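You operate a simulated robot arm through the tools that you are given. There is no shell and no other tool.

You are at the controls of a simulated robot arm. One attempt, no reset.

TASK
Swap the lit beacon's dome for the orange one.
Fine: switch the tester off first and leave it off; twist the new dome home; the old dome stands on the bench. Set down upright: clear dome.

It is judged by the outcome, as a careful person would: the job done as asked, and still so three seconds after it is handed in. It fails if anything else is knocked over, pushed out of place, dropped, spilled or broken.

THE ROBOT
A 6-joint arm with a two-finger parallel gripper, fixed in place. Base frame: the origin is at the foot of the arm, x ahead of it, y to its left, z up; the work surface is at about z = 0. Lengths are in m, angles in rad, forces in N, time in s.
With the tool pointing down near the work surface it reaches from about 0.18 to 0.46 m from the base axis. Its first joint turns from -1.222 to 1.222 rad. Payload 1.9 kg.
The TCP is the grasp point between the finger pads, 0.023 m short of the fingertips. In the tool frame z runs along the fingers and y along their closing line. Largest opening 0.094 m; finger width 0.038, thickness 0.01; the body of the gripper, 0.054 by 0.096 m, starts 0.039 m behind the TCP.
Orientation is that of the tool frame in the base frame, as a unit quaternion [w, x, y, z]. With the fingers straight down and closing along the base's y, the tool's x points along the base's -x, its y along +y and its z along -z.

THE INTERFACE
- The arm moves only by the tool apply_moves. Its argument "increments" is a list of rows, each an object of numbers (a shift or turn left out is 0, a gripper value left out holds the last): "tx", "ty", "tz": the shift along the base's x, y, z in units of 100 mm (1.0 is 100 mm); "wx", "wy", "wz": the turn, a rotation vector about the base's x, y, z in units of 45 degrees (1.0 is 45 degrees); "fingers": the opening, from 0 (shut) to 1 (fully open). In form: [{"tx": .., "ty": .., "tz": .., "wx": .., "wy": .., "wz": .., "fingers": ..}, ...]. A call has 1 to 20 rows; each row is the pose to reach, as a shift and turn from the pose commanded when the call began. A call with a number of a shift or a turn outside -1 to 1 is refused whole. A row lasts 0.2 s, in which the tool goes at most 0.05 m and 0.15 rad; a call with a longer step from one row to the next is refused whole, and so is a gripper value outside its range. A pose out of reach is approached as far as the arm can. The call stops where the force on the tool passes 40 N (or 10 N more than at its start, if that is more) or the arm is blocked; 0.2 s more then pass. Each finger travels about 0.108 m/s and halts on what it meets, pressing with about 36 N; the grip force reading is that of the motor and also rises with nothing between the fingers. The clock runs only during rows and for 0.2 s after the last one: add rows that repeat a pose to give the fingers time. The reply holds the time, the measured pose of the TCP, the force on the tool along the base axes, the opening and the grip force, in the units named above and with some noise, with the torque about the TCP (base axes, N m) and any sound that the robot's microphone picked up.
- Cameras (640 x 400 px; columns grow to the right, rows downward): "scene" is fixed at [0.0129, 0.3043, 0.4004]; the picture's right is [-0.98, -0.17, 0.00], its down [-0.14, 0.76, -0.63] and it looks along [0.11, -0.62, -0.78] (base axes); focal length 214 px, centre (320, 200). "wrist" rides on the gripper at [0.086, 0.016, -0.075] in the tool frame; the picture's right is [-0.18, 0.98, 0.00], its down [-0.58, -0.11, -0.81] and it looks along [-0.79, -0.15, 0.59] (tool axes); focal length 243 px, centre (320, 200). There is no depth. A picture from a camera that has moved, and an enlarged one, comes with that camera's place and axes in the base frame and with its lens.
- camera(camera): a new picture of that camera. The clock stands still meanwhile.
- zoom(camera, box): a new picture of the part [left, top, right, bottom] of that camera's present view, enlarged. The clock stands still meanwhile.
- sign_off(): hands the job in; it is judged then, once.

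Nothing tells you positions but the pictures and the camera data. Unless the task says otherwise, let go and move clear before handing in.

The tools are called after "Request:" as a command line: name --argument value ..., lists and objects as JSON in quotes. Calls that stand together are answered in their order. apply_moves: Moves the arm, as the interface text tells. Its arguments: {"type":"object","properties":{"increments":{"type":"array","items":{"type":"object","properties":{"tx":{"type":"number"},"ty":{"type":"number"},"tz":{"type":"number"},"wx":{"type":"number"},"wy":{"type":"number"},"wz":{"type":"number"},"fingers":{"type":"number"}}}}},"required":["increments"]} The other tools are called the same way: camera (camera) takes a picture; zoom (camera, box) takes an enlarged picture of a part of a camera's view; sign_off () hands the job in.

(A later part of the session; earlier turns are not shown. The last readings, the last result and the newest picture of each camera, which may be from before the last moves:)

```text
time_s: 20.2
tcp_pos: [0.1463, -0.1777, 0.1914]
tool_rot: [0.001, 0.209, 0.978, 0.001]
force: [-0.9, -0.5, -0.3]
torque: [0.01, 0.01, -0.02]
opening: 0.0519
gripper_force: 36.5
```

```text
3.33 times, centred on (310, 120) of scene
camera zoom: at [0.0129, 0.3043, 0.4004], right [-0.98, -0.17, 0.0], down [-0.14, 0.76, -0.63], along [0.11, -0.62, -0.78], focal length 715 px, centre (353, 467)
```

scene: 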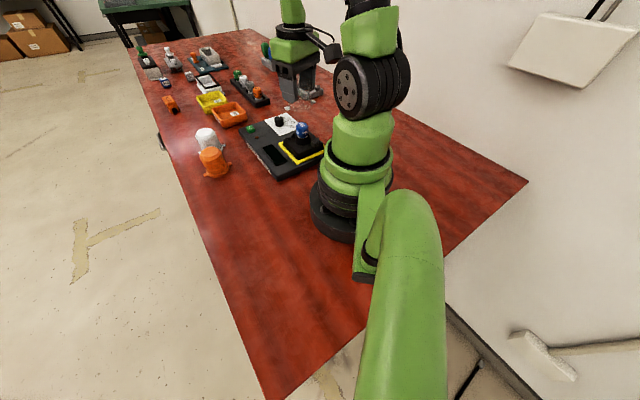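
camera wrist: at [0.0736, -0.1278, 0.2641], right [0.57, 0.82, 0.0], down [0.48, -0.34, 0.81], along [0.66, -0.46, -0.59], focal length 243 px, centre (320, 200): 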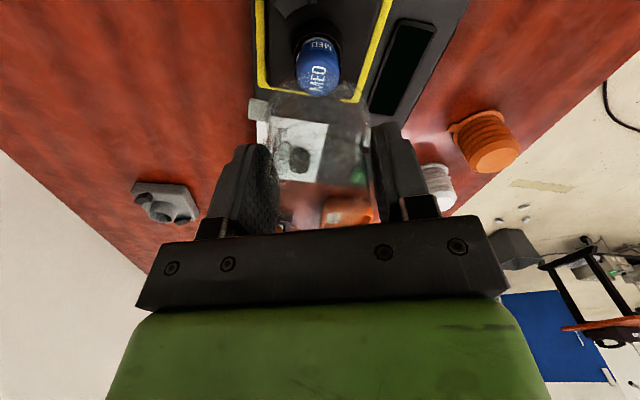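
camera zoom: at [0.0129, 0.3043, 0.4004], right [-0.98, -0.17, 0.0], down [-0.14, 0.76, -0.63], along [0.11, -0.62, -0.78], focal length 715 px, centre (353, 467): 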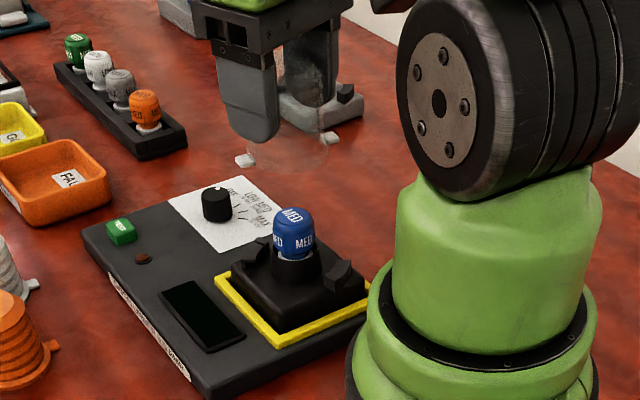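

The dome is free with its lug level about 47 mm below the TCP, and the bulb stays in the socket. I carry it high to an empty patch of bench near (0.30, 0.06).

Request:
apply_moves --increments '[{"tx": 0.1, "ty": 0.16, "wz": 0.06}, {"tx": 0.3, "ty": 0.46, "wz": 0.15}, {"tx": 0.5, "ty": 0.77, "wz": 0.25}, {"tx": 0.65, "ty": 1.0, "wz": 0.33}]'

Request:
apply_moves --increments '[{"tx": 0.2, "ty": 0.31, "wz": 0.06}, {"tx": 0.4, "ty": 0.62, "wz": 0.12}, {"tx": 0.6, "ty": 0.92, "wz": 0.2}, {"tx": 0.65, "ty": 1.0, "wz": 0.2}]'

Request:
apply_moves --increments '[{"tx": 0.12, "ty": 0.19, "tz": -0.2}, {"tx": 0.24, "ty": 0.38, "tz": -0.4}, {"tx": 0.24, "ty": 0.38, "tz": -0.7}, {"tx": 0.24, "ty": 0.38, "tz": -1.0}, {"tx": 0.24, "ty": 0.38, "tz": -1.0}]'

Request:
camera --camera "wrist"

Request:
camera --camera "scene"

```text
time_s: 21.2
tcp_pos: [0.2117, -0.0773, 0.1896]
tool_rot: [0.001, 0.082, 0.997, 0.002]
force: [0.0, -0.5, -0.7]
torque: [0.0, -0.03, -0.01]
opening: 0.0517
gripper_force: 35.8
```

```text
time_s: 22.2
tcp_pos: [0.2758, 0.0238, 0.1896]
tool_rot: [0.001, 0.004, 1.0, 0.002]
force: [0.1, 0.0, -1.0]
torque: [0.0, 0.01, 0.03]
opening: 0.0513
gripper_force: 36.0
```

```text
time_s: 23.4
tcp_pos: [0.3039, 0.0599, 0.0903]
tool_rot: [0.002, 0.003, 1.0, 0.001]
force: [-0.4, -0.1, -1.9]
torque: [0.01, 0.03, 0.02]
opening: 0.0513
gripper_force: 36.5
```

```text
taken
camera wrist: at [0.2161, 0.0768, 0.1639], right [0.19, 0.98, 0.0], down [0.58, -0.12, 0.81], along [0.79, -0.15, -0.59], focal length 243 px, centre (320, 200)
```

wrist: 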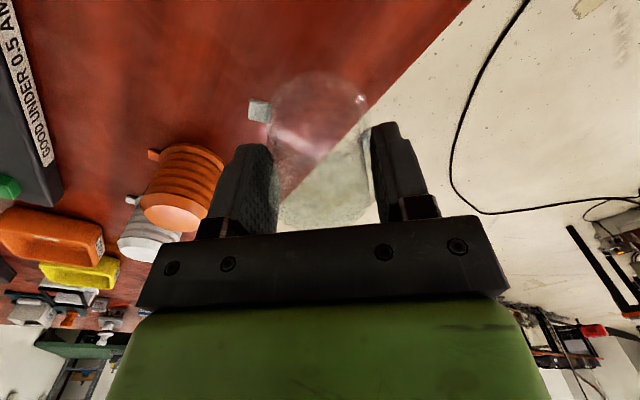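

```text
taken
```

scene: 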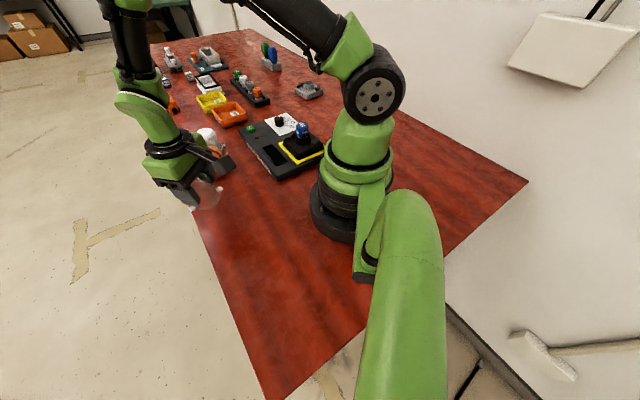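

The bench edge runs diagonally and is only about 4 cm from here, so this spot is too near it. I'll move inward to about (0.25, 0.03), well clear of the edge, tester and orange dome.

Request:
apply_moves --increments '[{"tx": -0.2, "ty": -0.1}, {"tx": -0.4, "ty": -0.22}, {"tx": -0.53, "ty": -0.3}, {"tx": -0.53, "ty": -0.3}, {"tx": -0.53, "ty": -0.3, "tz": -0.15}, {"tx": -0.53, "ty": -0.3, "tz": -0.3}, {"tx": -0.53, "ty": -0.3, "tz": -0.35}]'

Request:
camera --camera "wrist"

Request:
camera --camera "scene"

Request:
zoom --camera "scene" --box '[150, 120, 310, 260]'

```text
time_s: 25.0
tcp_pos: [0.2487, 0.0304, 0.0541]
tool_rot: [0.002, 0.004, 1.0, 0.002]
force: [0.0, -0.5, 0.0]
torque: [0.0, 0.02, 0.0]
opening: 0.0516
gripper_force: 35.8
```

```text
taken
camera wrist: at [0.1606, 0.0467, 0.1282], right [0.19, 0.98, 0.0], down [0.58, -0.12, 0.81], along [0.79, -0.15, -0.59], focal length 243 px, centre (320, 200)
```

wrist: 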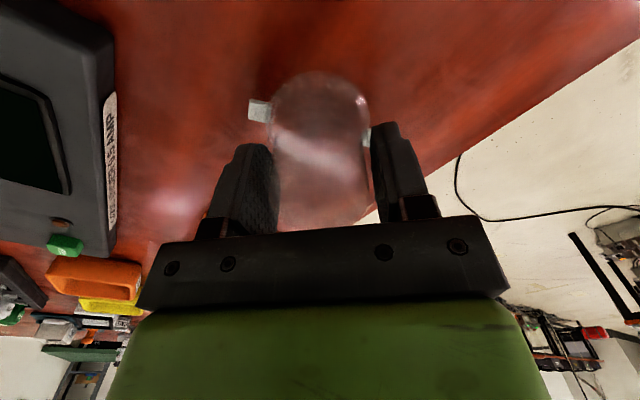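

```text
taken
```

scene: 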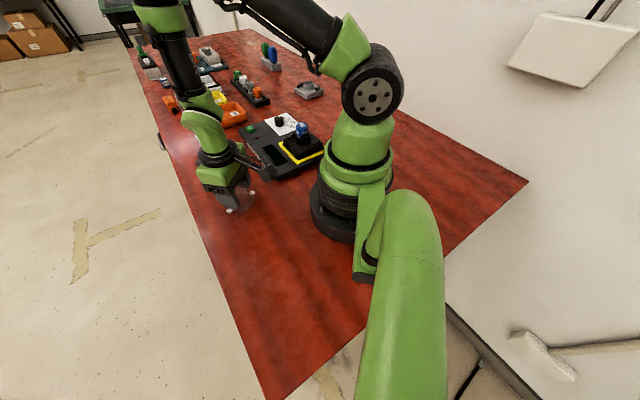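

```text
2.86 times, centred on (230, 190) of scene
camera zoom: at [0.0129, 0.3043, 0.4004], right [-0.98, -0.17, 0.0], down [-0.14, 0.76, -0.63], along [0.11, -0.62, -0.78], focal length 613 px, centre (577, 229)
```

zoom: 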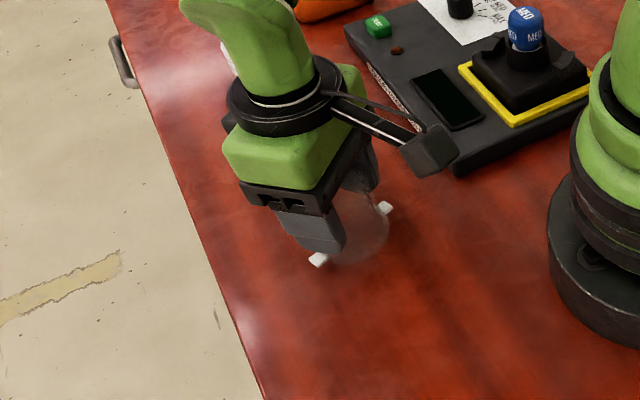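

I now lower in small steps until the dome touches the bench.

Request:
apply_moves --increments '[{"tz": -0.015}, {"tz": -0.03}, {"tz": -0.03}]'

```text
time_s: 25.8
tcp_pos: [0.2486, 0.0311, 0.051]
tool_rot: [0.001, 0.004, 1.0, 0.002]
force: [0.1, 0.3, -1.1]
torque: [-0.02, 0.0, 0.02]
opening: 0.0514
gripper_force: 35.4
```

Request:
apply_moves --increments '[{"tz": -0.015}, {"tz": -0.03}, {"tz": -0.03}]'

Request:
zoom --camera "scene" --box '[200, 170, 280, 230]'

```text
time_s: 26.6
tcp_pos: [0.2479, 0.03, 0.0482]
tool_rot: [0.001, 0.003, 1.0, 0.002]
force: [0.3, 0.8, 0.0]
torque: [0.03, -0.04, 0.0]
opening: 0.0514
gripper_force: 35.8
```

```text
6.67 times, centred on (240, 200) of scene
camera zoom: at [0.0129, 0.3043, 0.4004], right [-0.98, -0.17, 0.0], down [-0.14, 0.76, -0.63], along [0.11, -0.62, -0.78], focal length 1430 px, centre (853, 200)
```

zoom: 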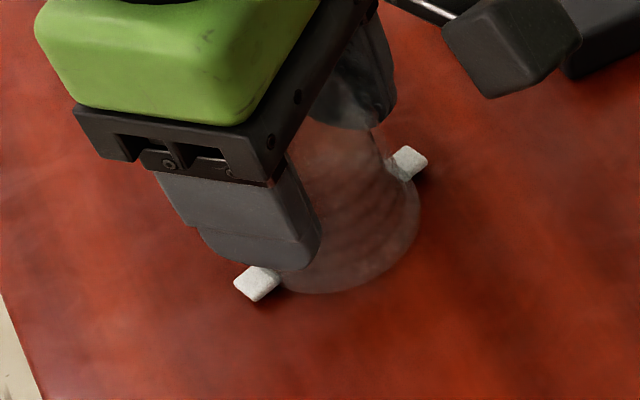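

Request:
apply_moves --increments '[{"tz": -0.01}, {"tz": -0.02}, {"tz": -0.02}]'

```text
time_s: 27.4
tcp_pos: [0.249, 0.0293, 0.0469]
tool_rot: [0.001, 0.003, 1.0, 0.003]
force: [0.4, 0.7, -1.1]
torque: [0.0, 0.02, -0.01]
opening: 0.0514
gripper_force: 35.8
```

Request:
apply_moves --increments '[{"tz": -0.01}, {"tz": -0.02}, {"tz": -0.02}]'

Request:
zoom --camera "scene" --box '[200, 170, 280, 230]'

```text
time_s: 28.2
tcp_pos: [0.2482, 0.0287, 0.0449]
tool_rot: [0.002, 0.004, 1.0, 0.001]
force: [-2.6, -7.2, 22.1]
torque: [0.26, -0.1, 0.01]
opening: 0.0514
gripper_force: 35.9
```

```text
6.67 times, centred on (240, 200) of scene
camera zoom: at [0.0129, 0.3042, 0.4004], right [-0.98, -0.17, 0.0], down [-0.13, 0.76, -0.63], along [0.11, -0.62, -0.78], focal length 1430 px, centre (853, 200)
```

zoom: 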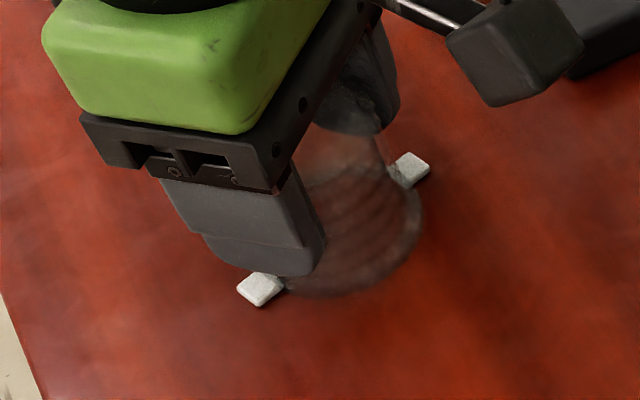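

Contact at 22 N. I ease up 1 mm, then open the fingers.

Request:
apply_moves --increments '[{"tz": 0.009}, {"tz": 0.009}]'

```text
time_s: 28.8
tcp_pos: [0.2481, 0.0287, 0.0461]
tool_rot: [0.0, 0.005, 1.0, 0.001]
force: [0.3, 0.7, -1.2]
torque: [0.02, -0.03, 0.02]
opening: 0.0512
gripper_force: 36.3
```

Request:
apply_moves --increments '[{"tz": -0.004, "fingers": 0.55}, {"tz": -0.004, "fingers": 0.62}, {"tz": -0.004, "fingers": 0.72}, {"tz": -0.004, "fingers": 0.8}, {"tz": -0.004, "fingers": 0.8}]'

Request:
zoom --camera "scene" --box '[190, 160, 290, 240]'

Request:
camera --camera "wrist"

```text
time_s: 30.0
tcp_pos: [0.2477, 0.0291, 0.045]
tool_rot: [0.001, 0.004, 1.0, 0.001]
force: [0.1, 0.5, 0.3]
torque: [0.03, 0.02, -0.01]
opening: 0.075
gripper_force: 0.1
```

```text
5.00 times, centred on (240, 200) of scene
camera zoom: at [0.0129, 0.3043, 0.4004], right [-0.98, -0.17, 0.0], down [-0.14, 0.76, -0.63], along [0.11, -0.62, -0.78], focal length 1072 px, centre (720, 200)
```

zoom: 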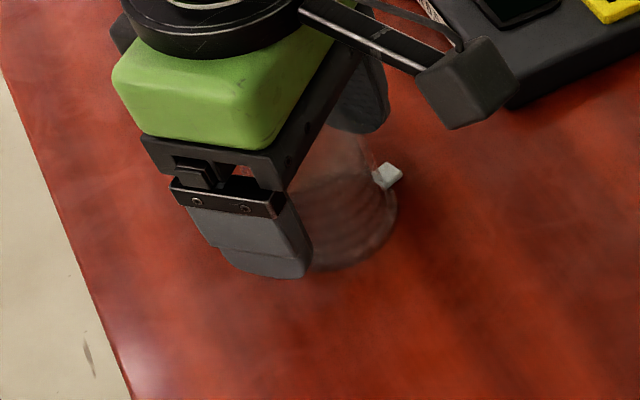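

```text
taken
camera wrist: at [0.1602, 0.0463, 0.1188], right [0.19, 0.98, 0.0], down [0.58, -0.12, 0.81], along [0.79, -0.15, -0.59], focal length 243 px, centre (320, 200)
```

wrist: 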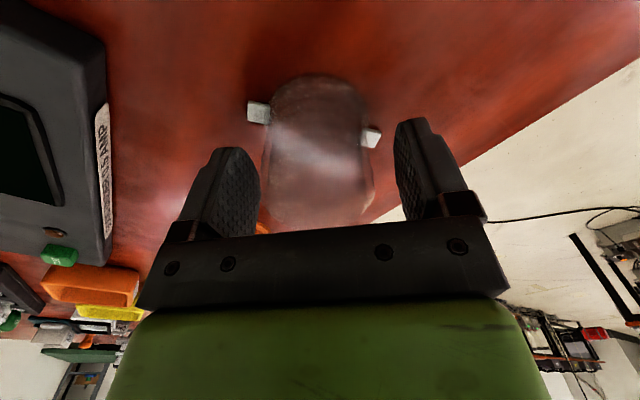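

The clear dome stands on its own. I lift straight off it.

Request:
apply_moves --increments '[{"tz": 0.15}, {"tz": 0.4}, {"tz": 0.7}, {"tz": 1.0}, {"tz": 1.0}]'

Request:
zoom --camera "scene" --box '[170, 100, 330, 240]'

Request:
camera --camera "wrist"

```text
time_s: 31.2
tcp_pos: [0.2495, 0.0312, 0.1461]
tool_rot: [0.001, 0.003, 1.0, 0.002]
force: [-0.6, -0.3, -0.1]
torque: [0.01, -0.01, 0.04]
opening: 0.0752
gripper_force: 0.1
```

```text
2.86 times, centred on (250, 170) of scene
camera zoom: at [0.0129, 0.3043, 0.4004], right [-0.98, -0.17, 0.0], down [-0.14, 0.76, -0.63], along [0.11, -0.62, -0.78], focal length 613 px, centre (520, 286)
```

zoom: 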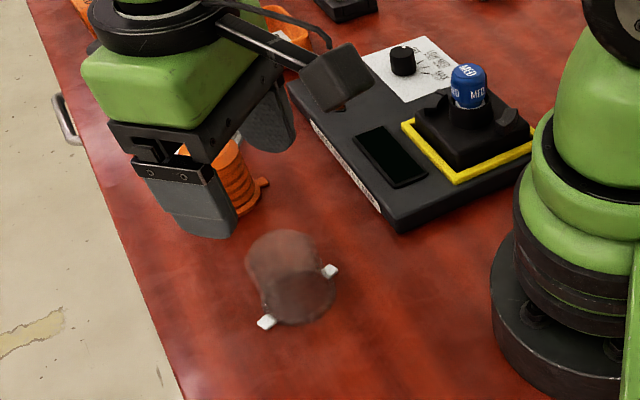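

```text
taken
camera wrist: at [0.1614, 0.0467, 0.2186], right [0.19, 0.98, 0.0], down [0.58, -0.12, 0.81], along [0.79, -0.15, -0.59], focal length 243 px, centre (320, 200)
```

wrist: 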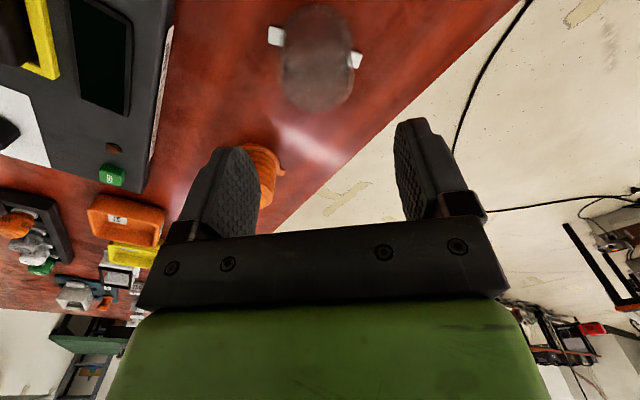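

Clear dome stands upright at about (0.248, 0.030). Now I move over the orange dome, staying high, with the fingers at ~70 mm opening.

Request:
apply_moves --increments '[{"tx": 0.2, "ty": -0.2, "tz": 0.2, "wz": -0.06}, {"tx": 0.45, "ty": -0.45, "tz": 0.4, "wz": -0.15}, {"tx": 0.7, "ty": -0.7, "tz": 0.45, "wz": -0.25}, {"tx": 0.95, "ty": -0.95, "tz": 0.45, "wz": -0.333}, {"tx": 1.0, "ty": -1.0, "tz": 0.45, "wz": -0.333}]'

Request:
camera --camera "wrist"

Request:
zoom --camera "wrist" --box '[220, 0, 420, 125]'

Request:
zoom --camera "scene" --box '[150, 100, 310, 240]'

```text
time_s: 32.4
tcp_pos: [0.3496, -0.0702, 0.189]
tool_rot: [0.001, 0.134, 0.991, 0.002]
force: [-0.5, -0.5, -0.4]
torque: [-0.01, 0.02, 0.03]
opening: 0.0752
gripper_force: 0.2
```

```text
taken
camera wrist: at [0.2694, -0.0308, 0.2624], right [0.44, 0.9, 0.0], down [0.53, -0.26, 0.81], along [0.73, -0.35, -0.59], focal length 243 px, centre (320, 200)
```

wrist: 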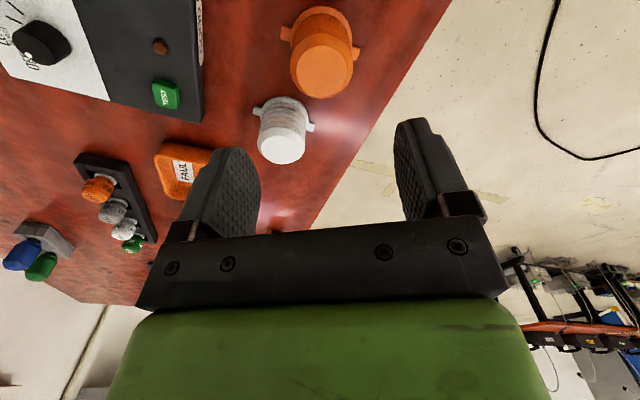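

```text
3.20 times, centred on (320, 62) of wrist
camera zoom: at [0.2694, -0.0308, 0.2624], right [0.44, 0.9, 0.0], down [0.53, -0.26, 0.81], along [0.73, -0.35, -0.59], focal length 776 px, centre (320, 640)
```

zoom: 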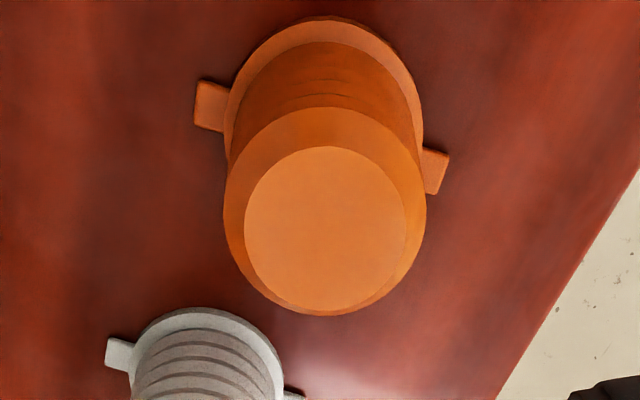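

```text
2.86 times, centred on (230, 170) of scene
camera zoom: at [0.0129, 0.3043, 0.4004], right [-0.98, -0.17, 0.0], down [-0.14, 0.76, -0.63], along [0.11, -0.62, -0.78], focal length 613 px, centre (577, 286)
```

zoom: 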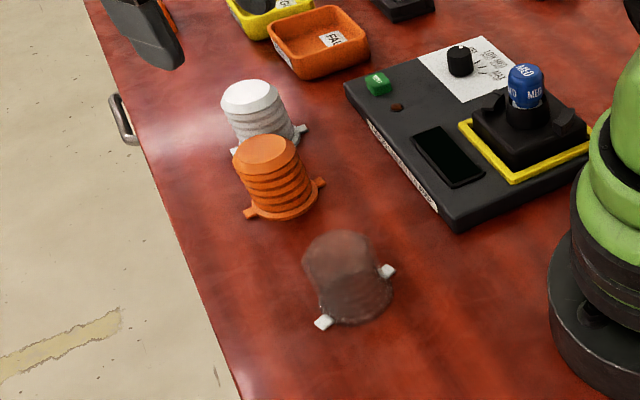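

The orange dome is centred at about (0.3605, -0.0735), lugs at 50°/230°. I'll align and descend around it in two stages.

Request:
apply_moves --increments '[{"tx": 0.118, "ty": -0.04}, {"tx": 0.118, "ty": -0.04, "tz": -0.25}, {"tx": 0.118, "ty": -0.04, "tz": -0.5}, {"tx": 0.118, "ty": -0.04, "tz": -0.8}, {"tx": 0.118, "ty": -0.04, "tz": -0.8}]'

Request:
zoom --camera "wrist" --box '[220, 20, 420, 220]'

Request:
zoom --camera "scene" --box '[150, 100, 310, 240]'

```text
time_s: 33.6
tcp_pos: [0.3597, -0.0732, 0.1098]
tool_rot: [0.001, 0.134, 0.991, 0.001]
force: [0.1, -0.5, 0.4]
torque: [-0.01, 0.03, -0.01]
opening: 0.0752
gripper_force: 0.0
```

```text
2.00 times, centred on (320, 120) of wrist
camera zoom: at [0.2791, -0.0337, 0.1834], right [0.44, 0.9, 0.0], down [0.53, -0.26, 0.81], along [0.73, -0.35, -0.59], focal length 485 px, centre (320, 360)
```

zoom: 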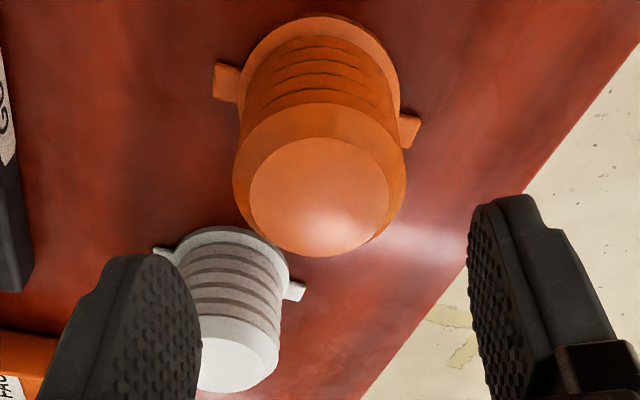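

```text
2.86 times, centred on (230, 170) of scene
camera zoom: at [0.0129, 0.3043, 0.4004], right [-0.98, -0.17, 0.0], down [-0.14, 0.76, -0.63], along [0.11, -0.62, -0.78], focal length 613 px, centre (577, 286)
```

zoom: 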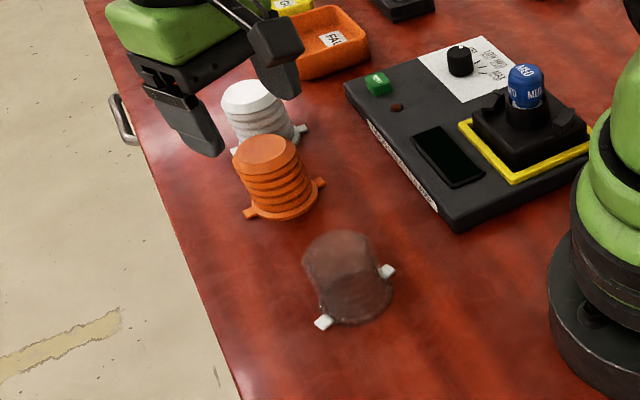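

Alignment is within about 2 mm. I nudge forward, lower to TCP z ≈ 0.0455 and close.

Request:
apply_moves --increments '[{"tx": 0.015, "ty": -0.008, "tz": -0.15}, {"tx": 0.015, "ty": -0.008, "tz": -0.35}, {"tx": 0.015, "ty": -0.008, "tz": -0.55}, {"tx": 0.015, "ty": -0.008, "tz": -0.645}, {"tx": 0.015, "ty": -0.008, "tz": -0.645}]'

Request:
zoom --camera "wrist" --box '[220, 60, 420, 235]'

Request:
zoom --camera "scene" --box '[170, 120, 270, 200]'

```text
time_s: 34.8
tcp_pos: [0.3618, -0.0731, 0.0433]
tool_rot: [0.002, 0.134, 0.991, 0.001]
force: [-0.7, -1.1, -0.1]
torque: [-0.02, 0.01, 0.01]
opening: 0.0751
gripper_force: 0.0
```

```text
2.29 times, centred on (320, 148) of wrist
camera zoom: at [0.2818, -0.0352, 0.1175], right [0.44, 0.9, 0.0], down [0.53, -0.26, 0.81], along [0.73, -0.35, -0.59], focal length 555 px, centre (320, 320)
```

zoom: 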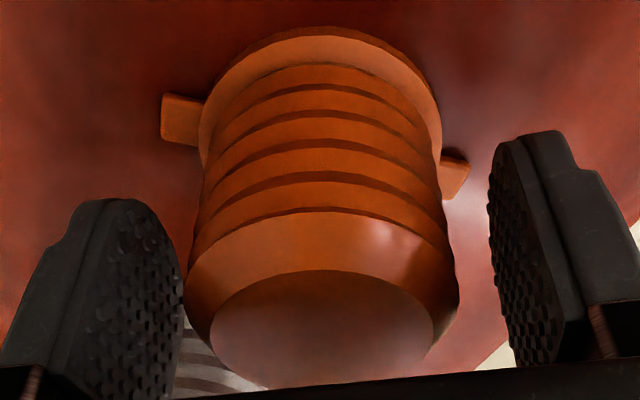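

```text
5.00 times, centred on (220, 160) of scene
camera zoom: at [0.0129, 0.3043, 0.4004], right [-0.98, -0.17, 0.0], down [-0.14, 0.76, -0.63], along [0.11, -0.62, -0.78], focal length 1072 px, centre (820, 400)
```

zoom: 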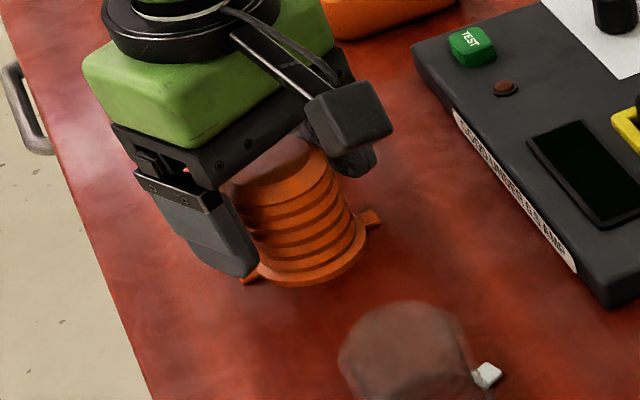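

Request:
apply_moves --increments '[{"tz": 0.01, "fingers": 0.68}, {"tz": 0.01, "fingers": 0.55}, {"tz": 0.01, "fingers": 0.42}, {"tz": 0.01, "fingers": 0.42}]'

Request:
zoom --camera "wrist" --box '[220, 60, 420, 235]'

```text
time_s: 35.8
tcp_pos: [0.3615, -0.0742, 0.0451]
tool_rot: [0.001, 0.134, 0.991, 0.002]
force: [-0.2, 0.0, -0.4]
torque: [-0.02, 0.03, -0.02]
opening: 0.052
gripper_force: 35.7
```

```text
2.29 times, centred on (320, 148) of wrist
camera zoom: at [0.2812, -0.036, 0.1189], right [0.44, 0.9, 0.0], down [0.53, -0.26, 0.81], along [0.73, -0.35, -0.59], focal length 555 px, centre (320, 320)
```

zoom: 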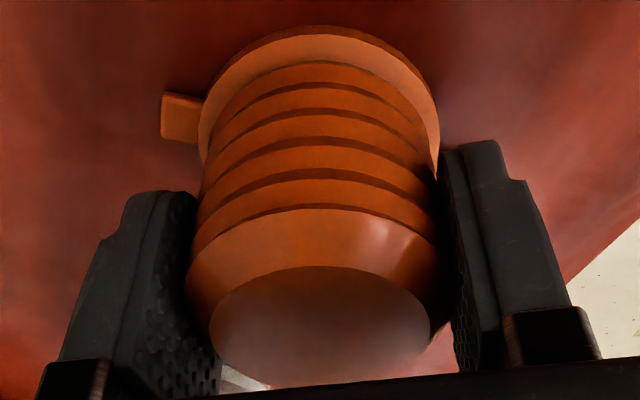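

The orange dome is held at 52 mm, lugs 66° round from the tool's forward direction. I lift it straight up.

Request:
apply_moves --increments '[{"tz": 0.1}, {"tz": 0.25}, {"tz": 0.45}, {"tz": 0.7}, {"tz": 0.95}, {"tz": 1.0}]'

Request:
camera --camera "wrist"

Request:
camera --camera "scene"

```text
time_s: 37.2
tcp_pos: [0.3623, -0.0749, 0.1459]
tool_rot: [0.001, 0.134, 0.991, 0.001]
force: [-0.3, -0.3, -1.6]
torque: [0.0, -0.02, -0.02]
opening: 0.0522
gripper_force: 36.0
```

```text
taken
camera wrist: at [0.2817, -0.0368, 0.2199], right [0.44, 0.9, 0.0], down [0.53, -0.26, 0.81], along [0.73, -0.35, -0.59], focal length 243 px, centre (320, 200)
```

wrist: 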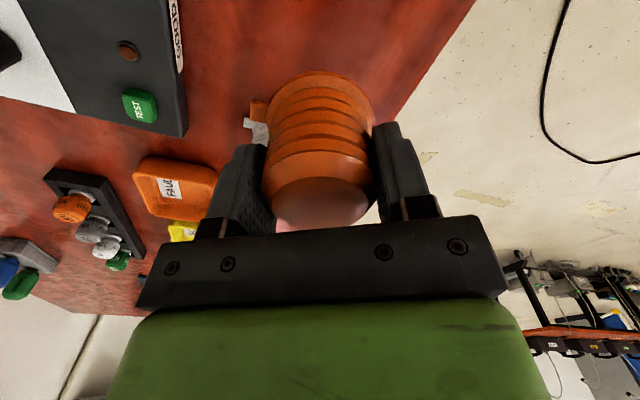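

```text
taken
```

scene: 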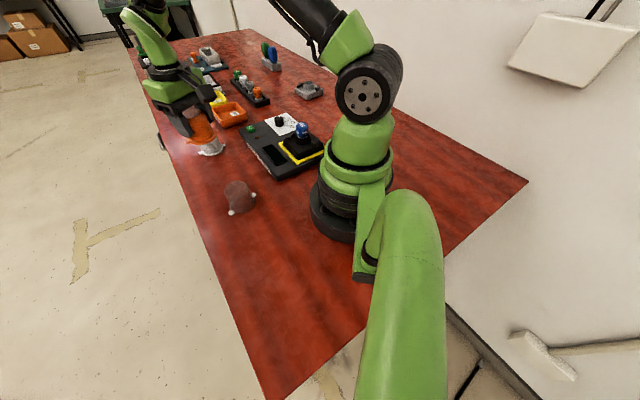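

Lifted cleanly. I carry it over to the socket at a height well above the bulb, turning so the lugs match the entry angle.

Request:
apply_moves --increments '[{"tx": -0.1, "ty": -0.05, "tz": 0.2}, {"tx": -0.35, "ty": -0.17, "tz": 0.4, "wz": -0.06}, {"tx": -0.6, "ty": -0.3, "tz": 0.5, "wz": -0.12}, {"tx": -0.85, "ty": -0.42, "tz": 0.5, "wz": -0.2}, {"tx": -1.0, "ty": -0.49, "tz": 0.5, "wz": -0.28}]'

Request:
apply_moves --increments '[{"tx": -0.25, "ty": -0.12}, {"tx": -0.5, "ty": -0.25}, {"tx": -0.75, "ty": -0.37}, {"tx": -1.0, "ty": -0.49}, {"tx": -1.0, "ty": -0.49}]'

Request:
apply_moves --increments '[{"tx": -0.07, "ty": -0.03}, {"tx": -0.13, "ty": -0.058}, {"tx": -0.13, "ty": -0.058}]'

Request:
camera --camera "wrist"

Request:
zoom --camera "scene" --box '[240, 50, 360, 170]'

```text
time_s: 38.4
tcp_pos: [0.2608, -0.1247, 0.1948]
tool_rot: [0.002, 0.242, 0.97, 0.002]
force: [-0.5, 0.1, 0.0]
torque: [0.0, 0.0, 0.02]
opening: 0.0524
gripper_force: 35.7
```

```text
time_s: 39.6
tcp_pos: [0.1619, -0.1727, 0.1963]
tool_rot: [0.001, 0.242, 0.97, 0.002]
force: [-0.3, -0.5, -0.2]
torque: [0.03, -0.01, -0.01]
opening: 0.052
gripper_force: 35.9
```

```text
time_s: 40.4
tcp_pos: [0.1484, -0.178, 0.1952]
tool_rot: [0.001, 0.241, 0.97, 0.002]
force: [0.1, -0.2, -1.2]
torque: [0.01, 0.02, 0.01]
opening: 0.0519
gripper_force: 35.7
```

```text
taken
camera wrist: at [0.0785, -0.1235, 0.2691], right [0.62, 0.78, 0.0], down [0.46, -0.37, 0.81], along [0.63, -0.5, -0.59], focal length 243 px, centre (320, 200)
```

wrist: 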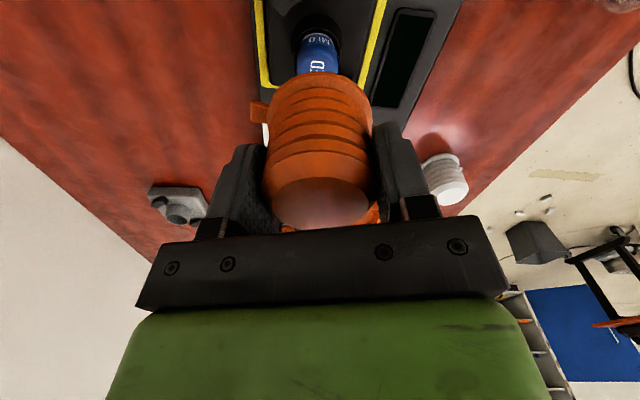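

```text
3.33 times, centred on (300, 110) of scene
camera zoom: at [0.0129, 0.3043, 0.4004], right [-0.98, -0.17, 0.0], down [-0.14, 0.76, -0.63], along [0.11, -0.62, -0.78], focal length 715 px, centre (387, 500)
```

zoom: 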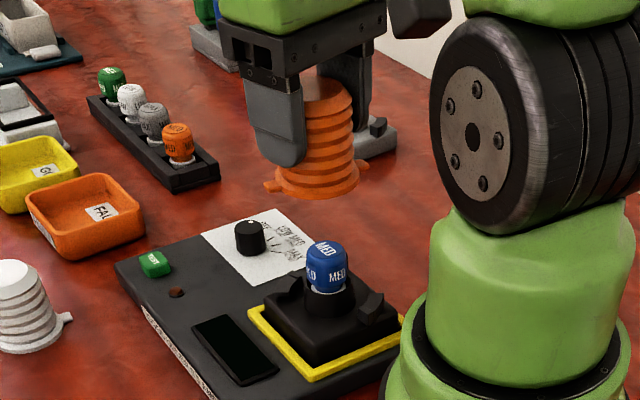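

Request:
zoom --camera "wrist" --box '[230, 0, 410, 130]'

```text
3.08 times, centred on (320, 65) of wrist
camera zoom: at [0.0785, -0.1235, 0.2691], right [0.62, 0.78, 0.0], down [0.46, -0.37, 0.81], along [0.63, -0.5, -0.59], focal length 746 px, centre (320, 615)
```

zoom: 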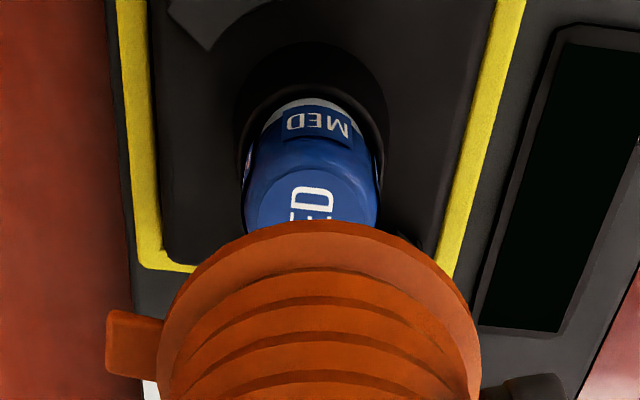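

The dome flange is about 1.3 mm off the bulb/socket axis. I correct and come down until the rim is just above the bulb.

Request:
apply_moves --increments '[{"tx": 0.001, "ty": -0.013}, {"tx": 0.001, "ty": -0.013, "tz": -0.2}, {"tx": 0.001, "ty": -0.013, "tz": -0.38}, {"tx": 0.001, "ty": -0.013, "tz": -0.38}]'

Request:
zoom --camera "wrist" --box '[230, 0, 410, 130]'

Request:
zoom --camera "scene" --box '[260, 70, 350, 160]'

```text
time_s: 41.4
tcp_pos: [0.1492, -0.1814, 0.1596]
tool_rot: [0.003, 0.242, 0.97, 0.001]
force: [0.3, 0.4, -0.8]
torque: [0.0, -0.02, 0.02]
opening: 0.0521
gripper_force: 35.8
```

```text
3.08 times, centred on (320, 65) of wrist
camera zoom: at [0.0798, -0.126, 0.2329], right [0.62, 0.78, 0.0], down [0.46, -0.37, 0.81], along [0.63, -0.5, -0.59], focal length 746 px, centre (320, 615)
```

zoom: 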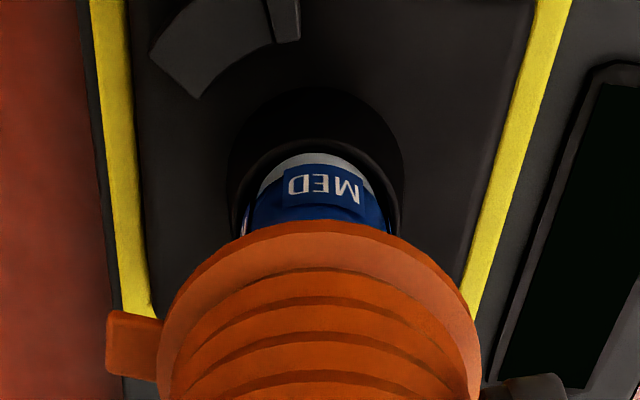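

```text
4.44 times, centred on (305, 115) of scene
camera zoom: at [0.0129, 0.3043, 0.4004], right [-0.98, -0.17, 0.0], down [-0.14, 0.76, -0.63], along [0.11, -0.62, -0.78], focal length 953 px, centre (387, 578)
```

zoom: 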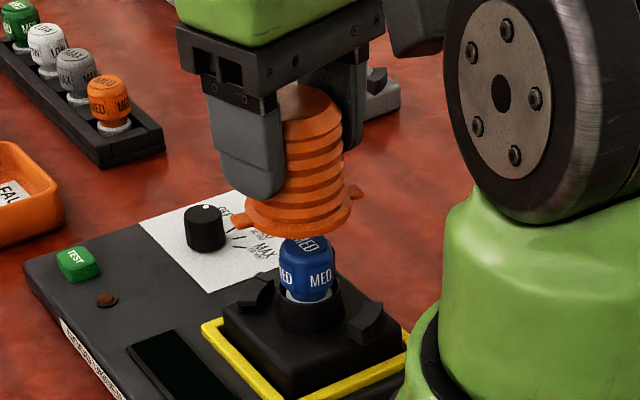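

Request:
zoom --camera "scene" --box '[285, 95, 325, 145]'

Request:
zoom --camera "wrist" --box '[260, 0, 370, 90]'

```text
8.00 times, centred on (305, 120) of scene
camera zoom: at [0.0129, 0.3043, 0.4004], right [-0.98, -0.17, 0.0], down [-0.14, 0.76, -0.63], along [0.11, -0.62, -0.78], focal length 1716 px, centre (440, 840)
```

zoom: 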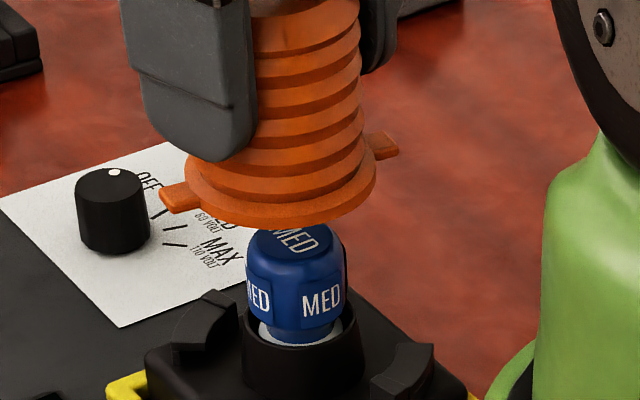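

```text
4.44 times, centred on (315, 45) of wrist
camera zoom: at [0.0798, -0.126, 0.2329], right [0.62, 0.78, 0.0], down [0.46, -0.37, 0.81], along [0.63, -0.5, -0.59], focal length 1078 px, centre (342, 889)
```

zoom: 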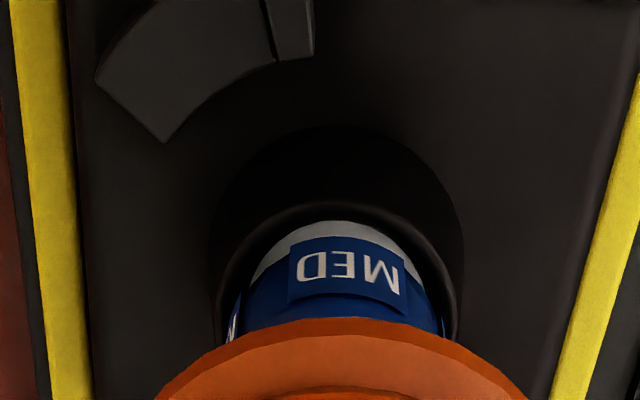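

The scene view shows the dome about 2.5 mm too far in x. I correct by (-2.5, +1.8) mm and check again before lowering over the bulb.

Request:
apply_moves --increments '[{"tx": -0.025, "ty": 0.018}, {"tx": -0.025, "ty": 0.018}]'

Request:
zoom --camera "scene" --box '[285, 95, 325, 145]'

Request:
zoom --camera "wrist" --box '[230, 0, 410, 130]'

```text
time_s: 42.0
tcp_pos: [0.1471, -0.1791, 0.1601]
tool_rot: [0.001, 0.242, 0.97, 0.002]
force: [0.5, -0.1, -0.8]
torque: [-0.01, 0.03, -0.02]
opening: 0.0521
gripper_force: 36.1
```

```text
8.00 times, centred on (305, 120) of scene
camera zoom: at [0.0129, 0.3043, 0.4004], right [-0.98, -0.17, 0.0], down [-0.14, 0.76, -0.63], along [0.11, -0.62, -0.78], focal length 1716 px, centre (440, 840)
```

zoom: 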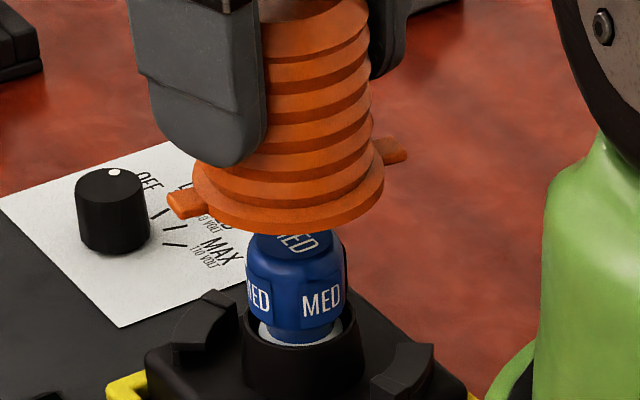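

```text
3.08 times, centred on (320, 65) of wrist
camera zoom: at [0.0767, -0.124, 0.2326], right [0.62, 0.78, 0.0], down [0.46, -0.37, 0.81], along [0.63, -0.5, -0.59], focal length 746 px, centre (320, 615)
```

zoom: 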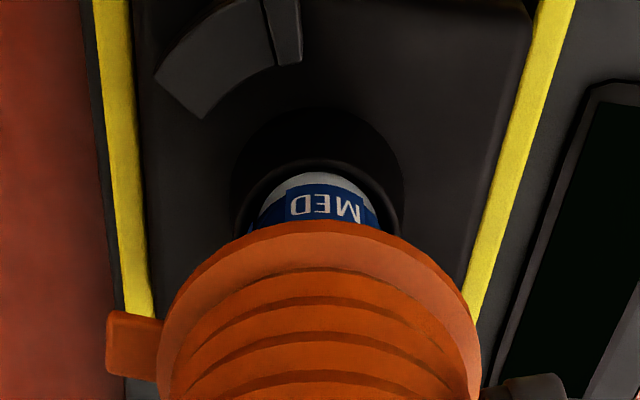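

Now centred in both views. I lower over the bulb in stages.

Request:
apply_moves --increments '[{"tz": -0.08}, {"tz": -0.16}, {"tz": -0.24}, {"tz": -0.32}, {"tz": -0.32}]'

Request:
zoom --camera "scene" --box '[280, 95, 330, 155]'

Request:
zoom --camera "wrist" --box '[230, 0, 410, 130]'

```text
time_s: 43.2
tcp_pos: [0.1466, -0.1785, 0.1275]
tool_rot: [0.001, 0.242, 0.97, 0.001]
force: [-0.3, -0.4, -1.0]
torque: [-0.01, 0.04, 0.0]
opening: 0.052
gripper_force: 35.6
```

```text
6.67 times, centred on (305, 125) of scene
camera zoom: at [0.0129, 0.3043, 0.4004], right [-0.98, -0.17, 0.0], down [-0.14, 0.76, -0.63], along [0.11, -0.62, -0.78], focal length 1430 px, centre (420, 700)
```

zoom: 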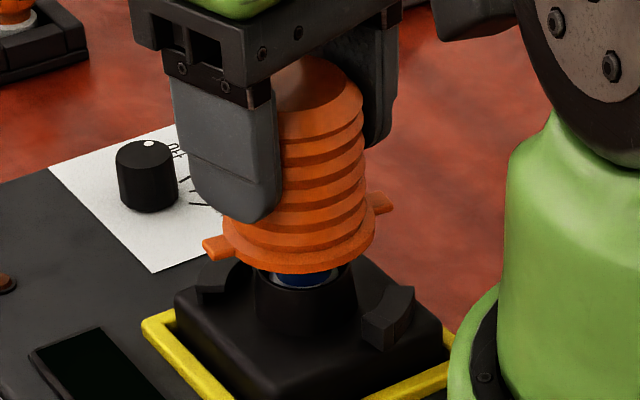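

```text
3.08 times, centred on (320, 65) of wrist
camera zoom: at [0.0768, -0.1236, 0.2], right [0.62, 0.78, 0.0], down [0.46, -0.37, 0.81], along [0.63, -0.5, -0.59], focal length 746 px, centre (320, 615)
```

zoom: 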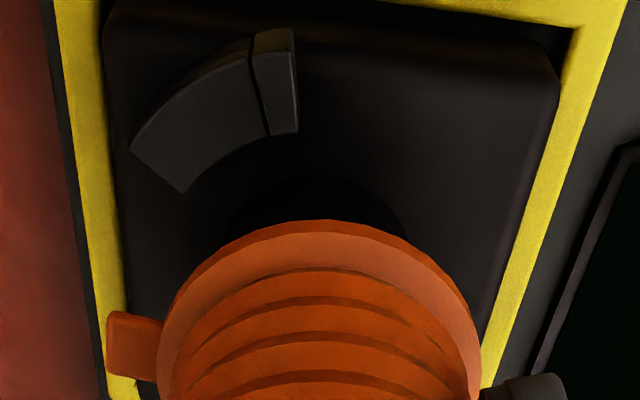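

Request:
apply_moves --increments '[{"tz": -0.05}, {"tz": -0.1}, {"tz": -0.15}, {"tz": -0.2}, {"tz": -0.2}]'

Request:
zoom --camera "scene" --box '[280, 95, 330, 155]'

Request:
zoom --camera "wrist" --box '[230, 0, 410, 130]'

```text
time_s: 44.4
tcp_pos: [0.1467, -0.1791, 0.107]
tool_rot: [0.002, 0.242, 0.97, 0.001]
force: [-0.5, 0.4, 0.1]
torque: [0.03, 0.01, -0.01]
opening: 0.0517
gripper_force: 35.4
```

```text
6.67 times, centred on (305, 125) of scene
camera zoom: at [0.0129, 0.3043, 0.4004], right [-0.98, -0.17, 0.0], down [-0.14, 0.76, -0.63], along [0.11, -0.62, -0.78], focal length 1430 px, centre (420, 700)
```

zoom: 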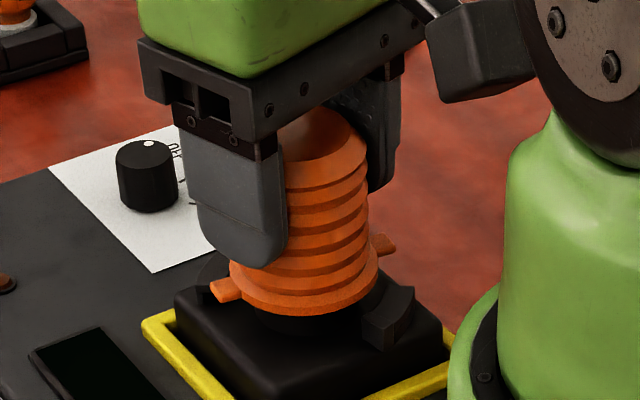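

```text
3.08 times, centred on (320, 65) of wrist
camera zoom: at [0.0761, -0.1238, 0.1808], right [0.62, 0.78, 0.0], down [0.46, -0.37, 0.81], along [0.63, -0.5, -0.59], focal length 746 px, centre (320, 615)
```

zoom: 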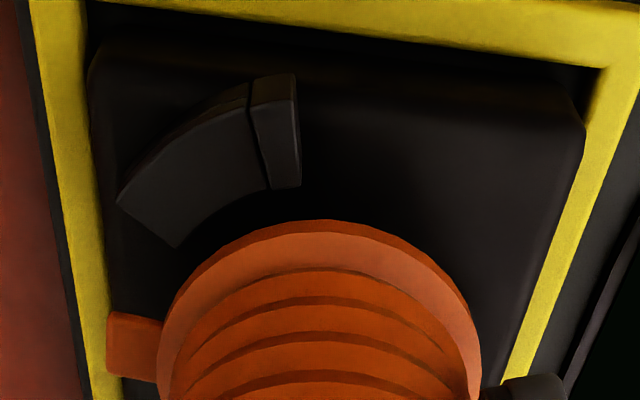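

Rim is at collar level with no contact force. I continue in fine steps.

Request:
apply_moves --increments '[{"tz": -0.03}, {"tz": -0.06}, {"tz": -0.09}, {"tz": -0.12}, {"tz": -0.12}]'

Request:
zoom --camera "scene" --box '[280, 95, 330, 155]'

Request:
zoom --camera "wrist" --box '[230, 20, 410, 150]'

```text
time_s: 45.6
tcp_pos: [0.1462, -0.1788, 0.0952]
tool_rot: [0.002, 0.241, 0.971, 0.001]
force: [-0.3, 0.6, -0.7]
torque: [0.03, 0.01, 0.0]
opening: 0.0517
gripper_force: 36.1
```

```text
6.67 times, centred on (305, 125) of scene
camera zoom: at [0.0129, 0.3043, 0.4004], right [-0.98, -0.17, 0.0], down [-0.14, 0.76, -0.63], along [0.11, -0.62, -0.78], focal length 1430 px, centre (420, 700)
```

zoom: 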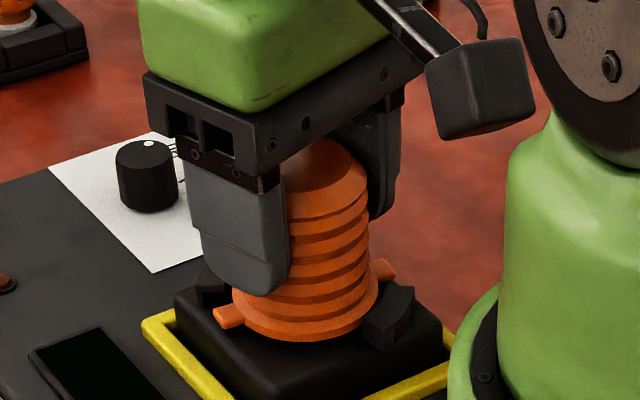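

```text
3.08 times, centred on (320, 85) of wrist
camera zoom: at [0.0762, -0.1237, 0.1687], right [0.62, 0.78, 0.0], down [0.46, -0.37, 0.81], along [0.63, -0.5, -0.59], focal length 746 px, centre (320, 554)
```

zoom: 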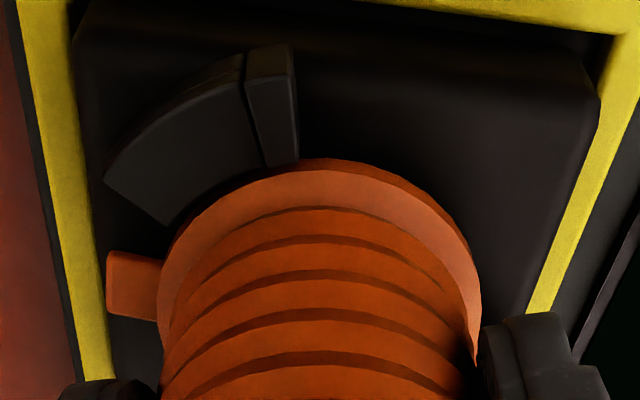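

Request:
apply_moves --increments '[{"tz": -0.015}, {"tz": -0.03}, {"tz": -0.03}]'

```text
time_s: 46.4
tcp_pos: [0.1458, -0.1794, 0.0914]
tool_rot: [0.002, 0.242, 0.97, 0.001]
force: [-0.2, 0.1, -0.4]
torque: [-0.01, -0.05, 0.0]
opening: 0.0517
gripper_force: 35.6
```

Request:
apply_moves --increments '[{"tz": -0.01}, {"tz": -0.015}, {"tz": -0.015}]'

Request:
zoom --camera "scene" --box '[280, 105, 330, 155]'

Request:
zoom --camera "wrist" --box '[230, 20, 410, 150]'

```text
time_s: 47.2
tcp_pos: [0.1474, -0.1798, 0.0902]
tool_rot: [0.003, 0.241, 0.97, 0.002]
force: [4.6, 2.4, 20.3]
torque: [-0.31, 0.1, -0.01]
opening: 0.051
gripper_force: 36.1
```

```text
8.00 times, centred on (305, 130) of scene
camera zoom: at [0.0129, 0.3043, 0.4004], right [-0.98, -0.17, 0.0], down [-0.14, 0.76, -0.63], along [0.11, -0.62, -0.78], focal length 1716 px, centre (440, 760)
```

zoom: 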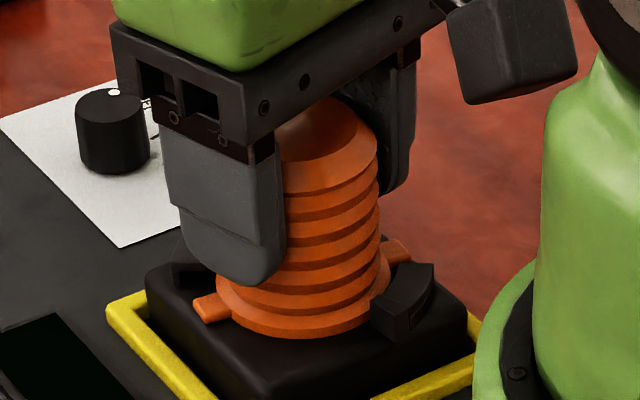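

```text
3.08 times, centred on (320, 85) of wrist
camera zoom: at [0.0761, -0.1241, 0.1639], right [0.62, 0.78, 0.0], down [0.46, -0.37, 0.81], along [0.63, -0.5, -0.59], focal length 746 px, centre (320, 554)
```

zoom: 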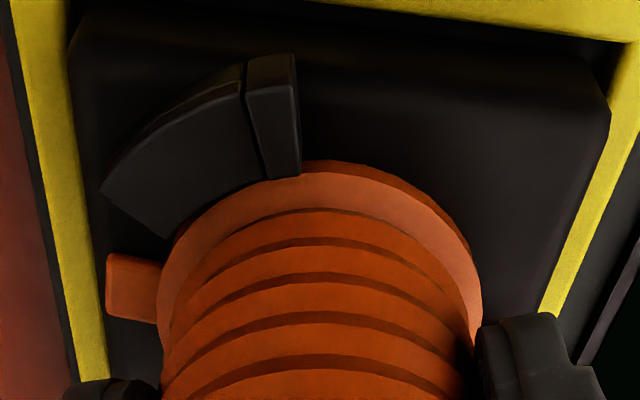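

The dome has seated (20 N contact, same height as the old one). I ease the pressure slightly and twist clockwise, step by step.

Request:
apply_moves --increments '[{"tz": 0.005}, {"tz": 0.005, "wz": -0.1}, {"tz": 0.005, "wz": -0.2}, {"tz": 0.005, "wz": -0.3}, {"tz": 0.005, "wz": -0.4}, {"tz": 0.005, "wz": -0.5}]'

Request:
zoom --camera "scene" --box '[280, 105, 330, 155]'

Request:
zoom --camera "wrist" --box '[230, 20, 410, 150]'

```text
time_s: 48.6
tcp_pos: [0.1467, -0.1786, 0.0904]
tool_rot: [0.002, 0.428, 0.904, 0.001]
force: [0.4, -5.6, 16.3]
torque: [-0.29, 0.28, 0.16]
opening: 0.0511
gripper_force: 36.8
```

```text
8.00 times, centred on (305, 130) of scene
camera zoom: at [0.0129, 0.3043, 0.4004], right [-0.98, -0.17, 0.0], down [-0.14, 0.76, -0.63], along [0.11, -0.62, -0.78], focal length 1716 px, centre (440, 760)
```

zoom: 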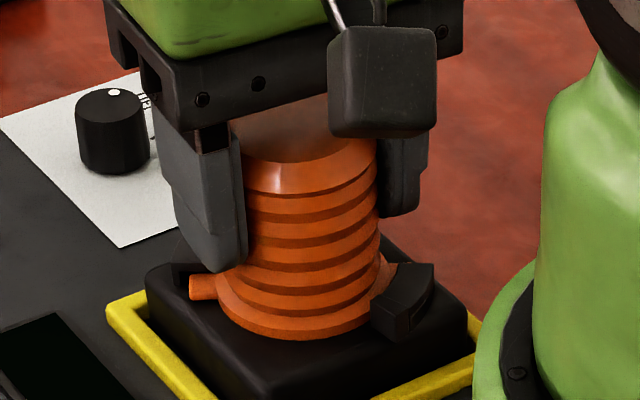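

```text
3.08 times, centred on (320, 85) of wrist
camera zoom: at [0.1024, -0.1012, 0.164], right [0.88, 0.48, 0.0], down [0.28, -0.52, 0.81], along [0.39, -0.71, -0.59], focal length 746 px, centre (320, 554)
```

zoom: 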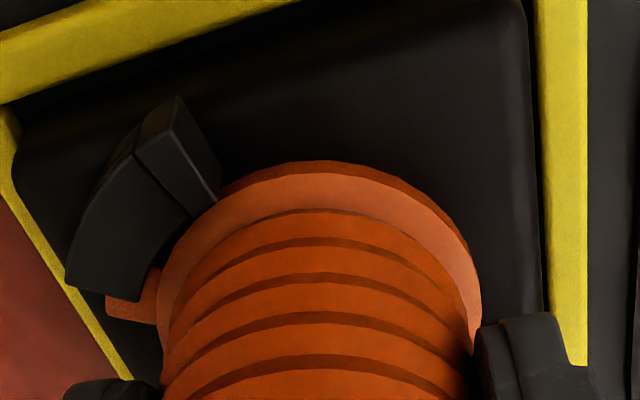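

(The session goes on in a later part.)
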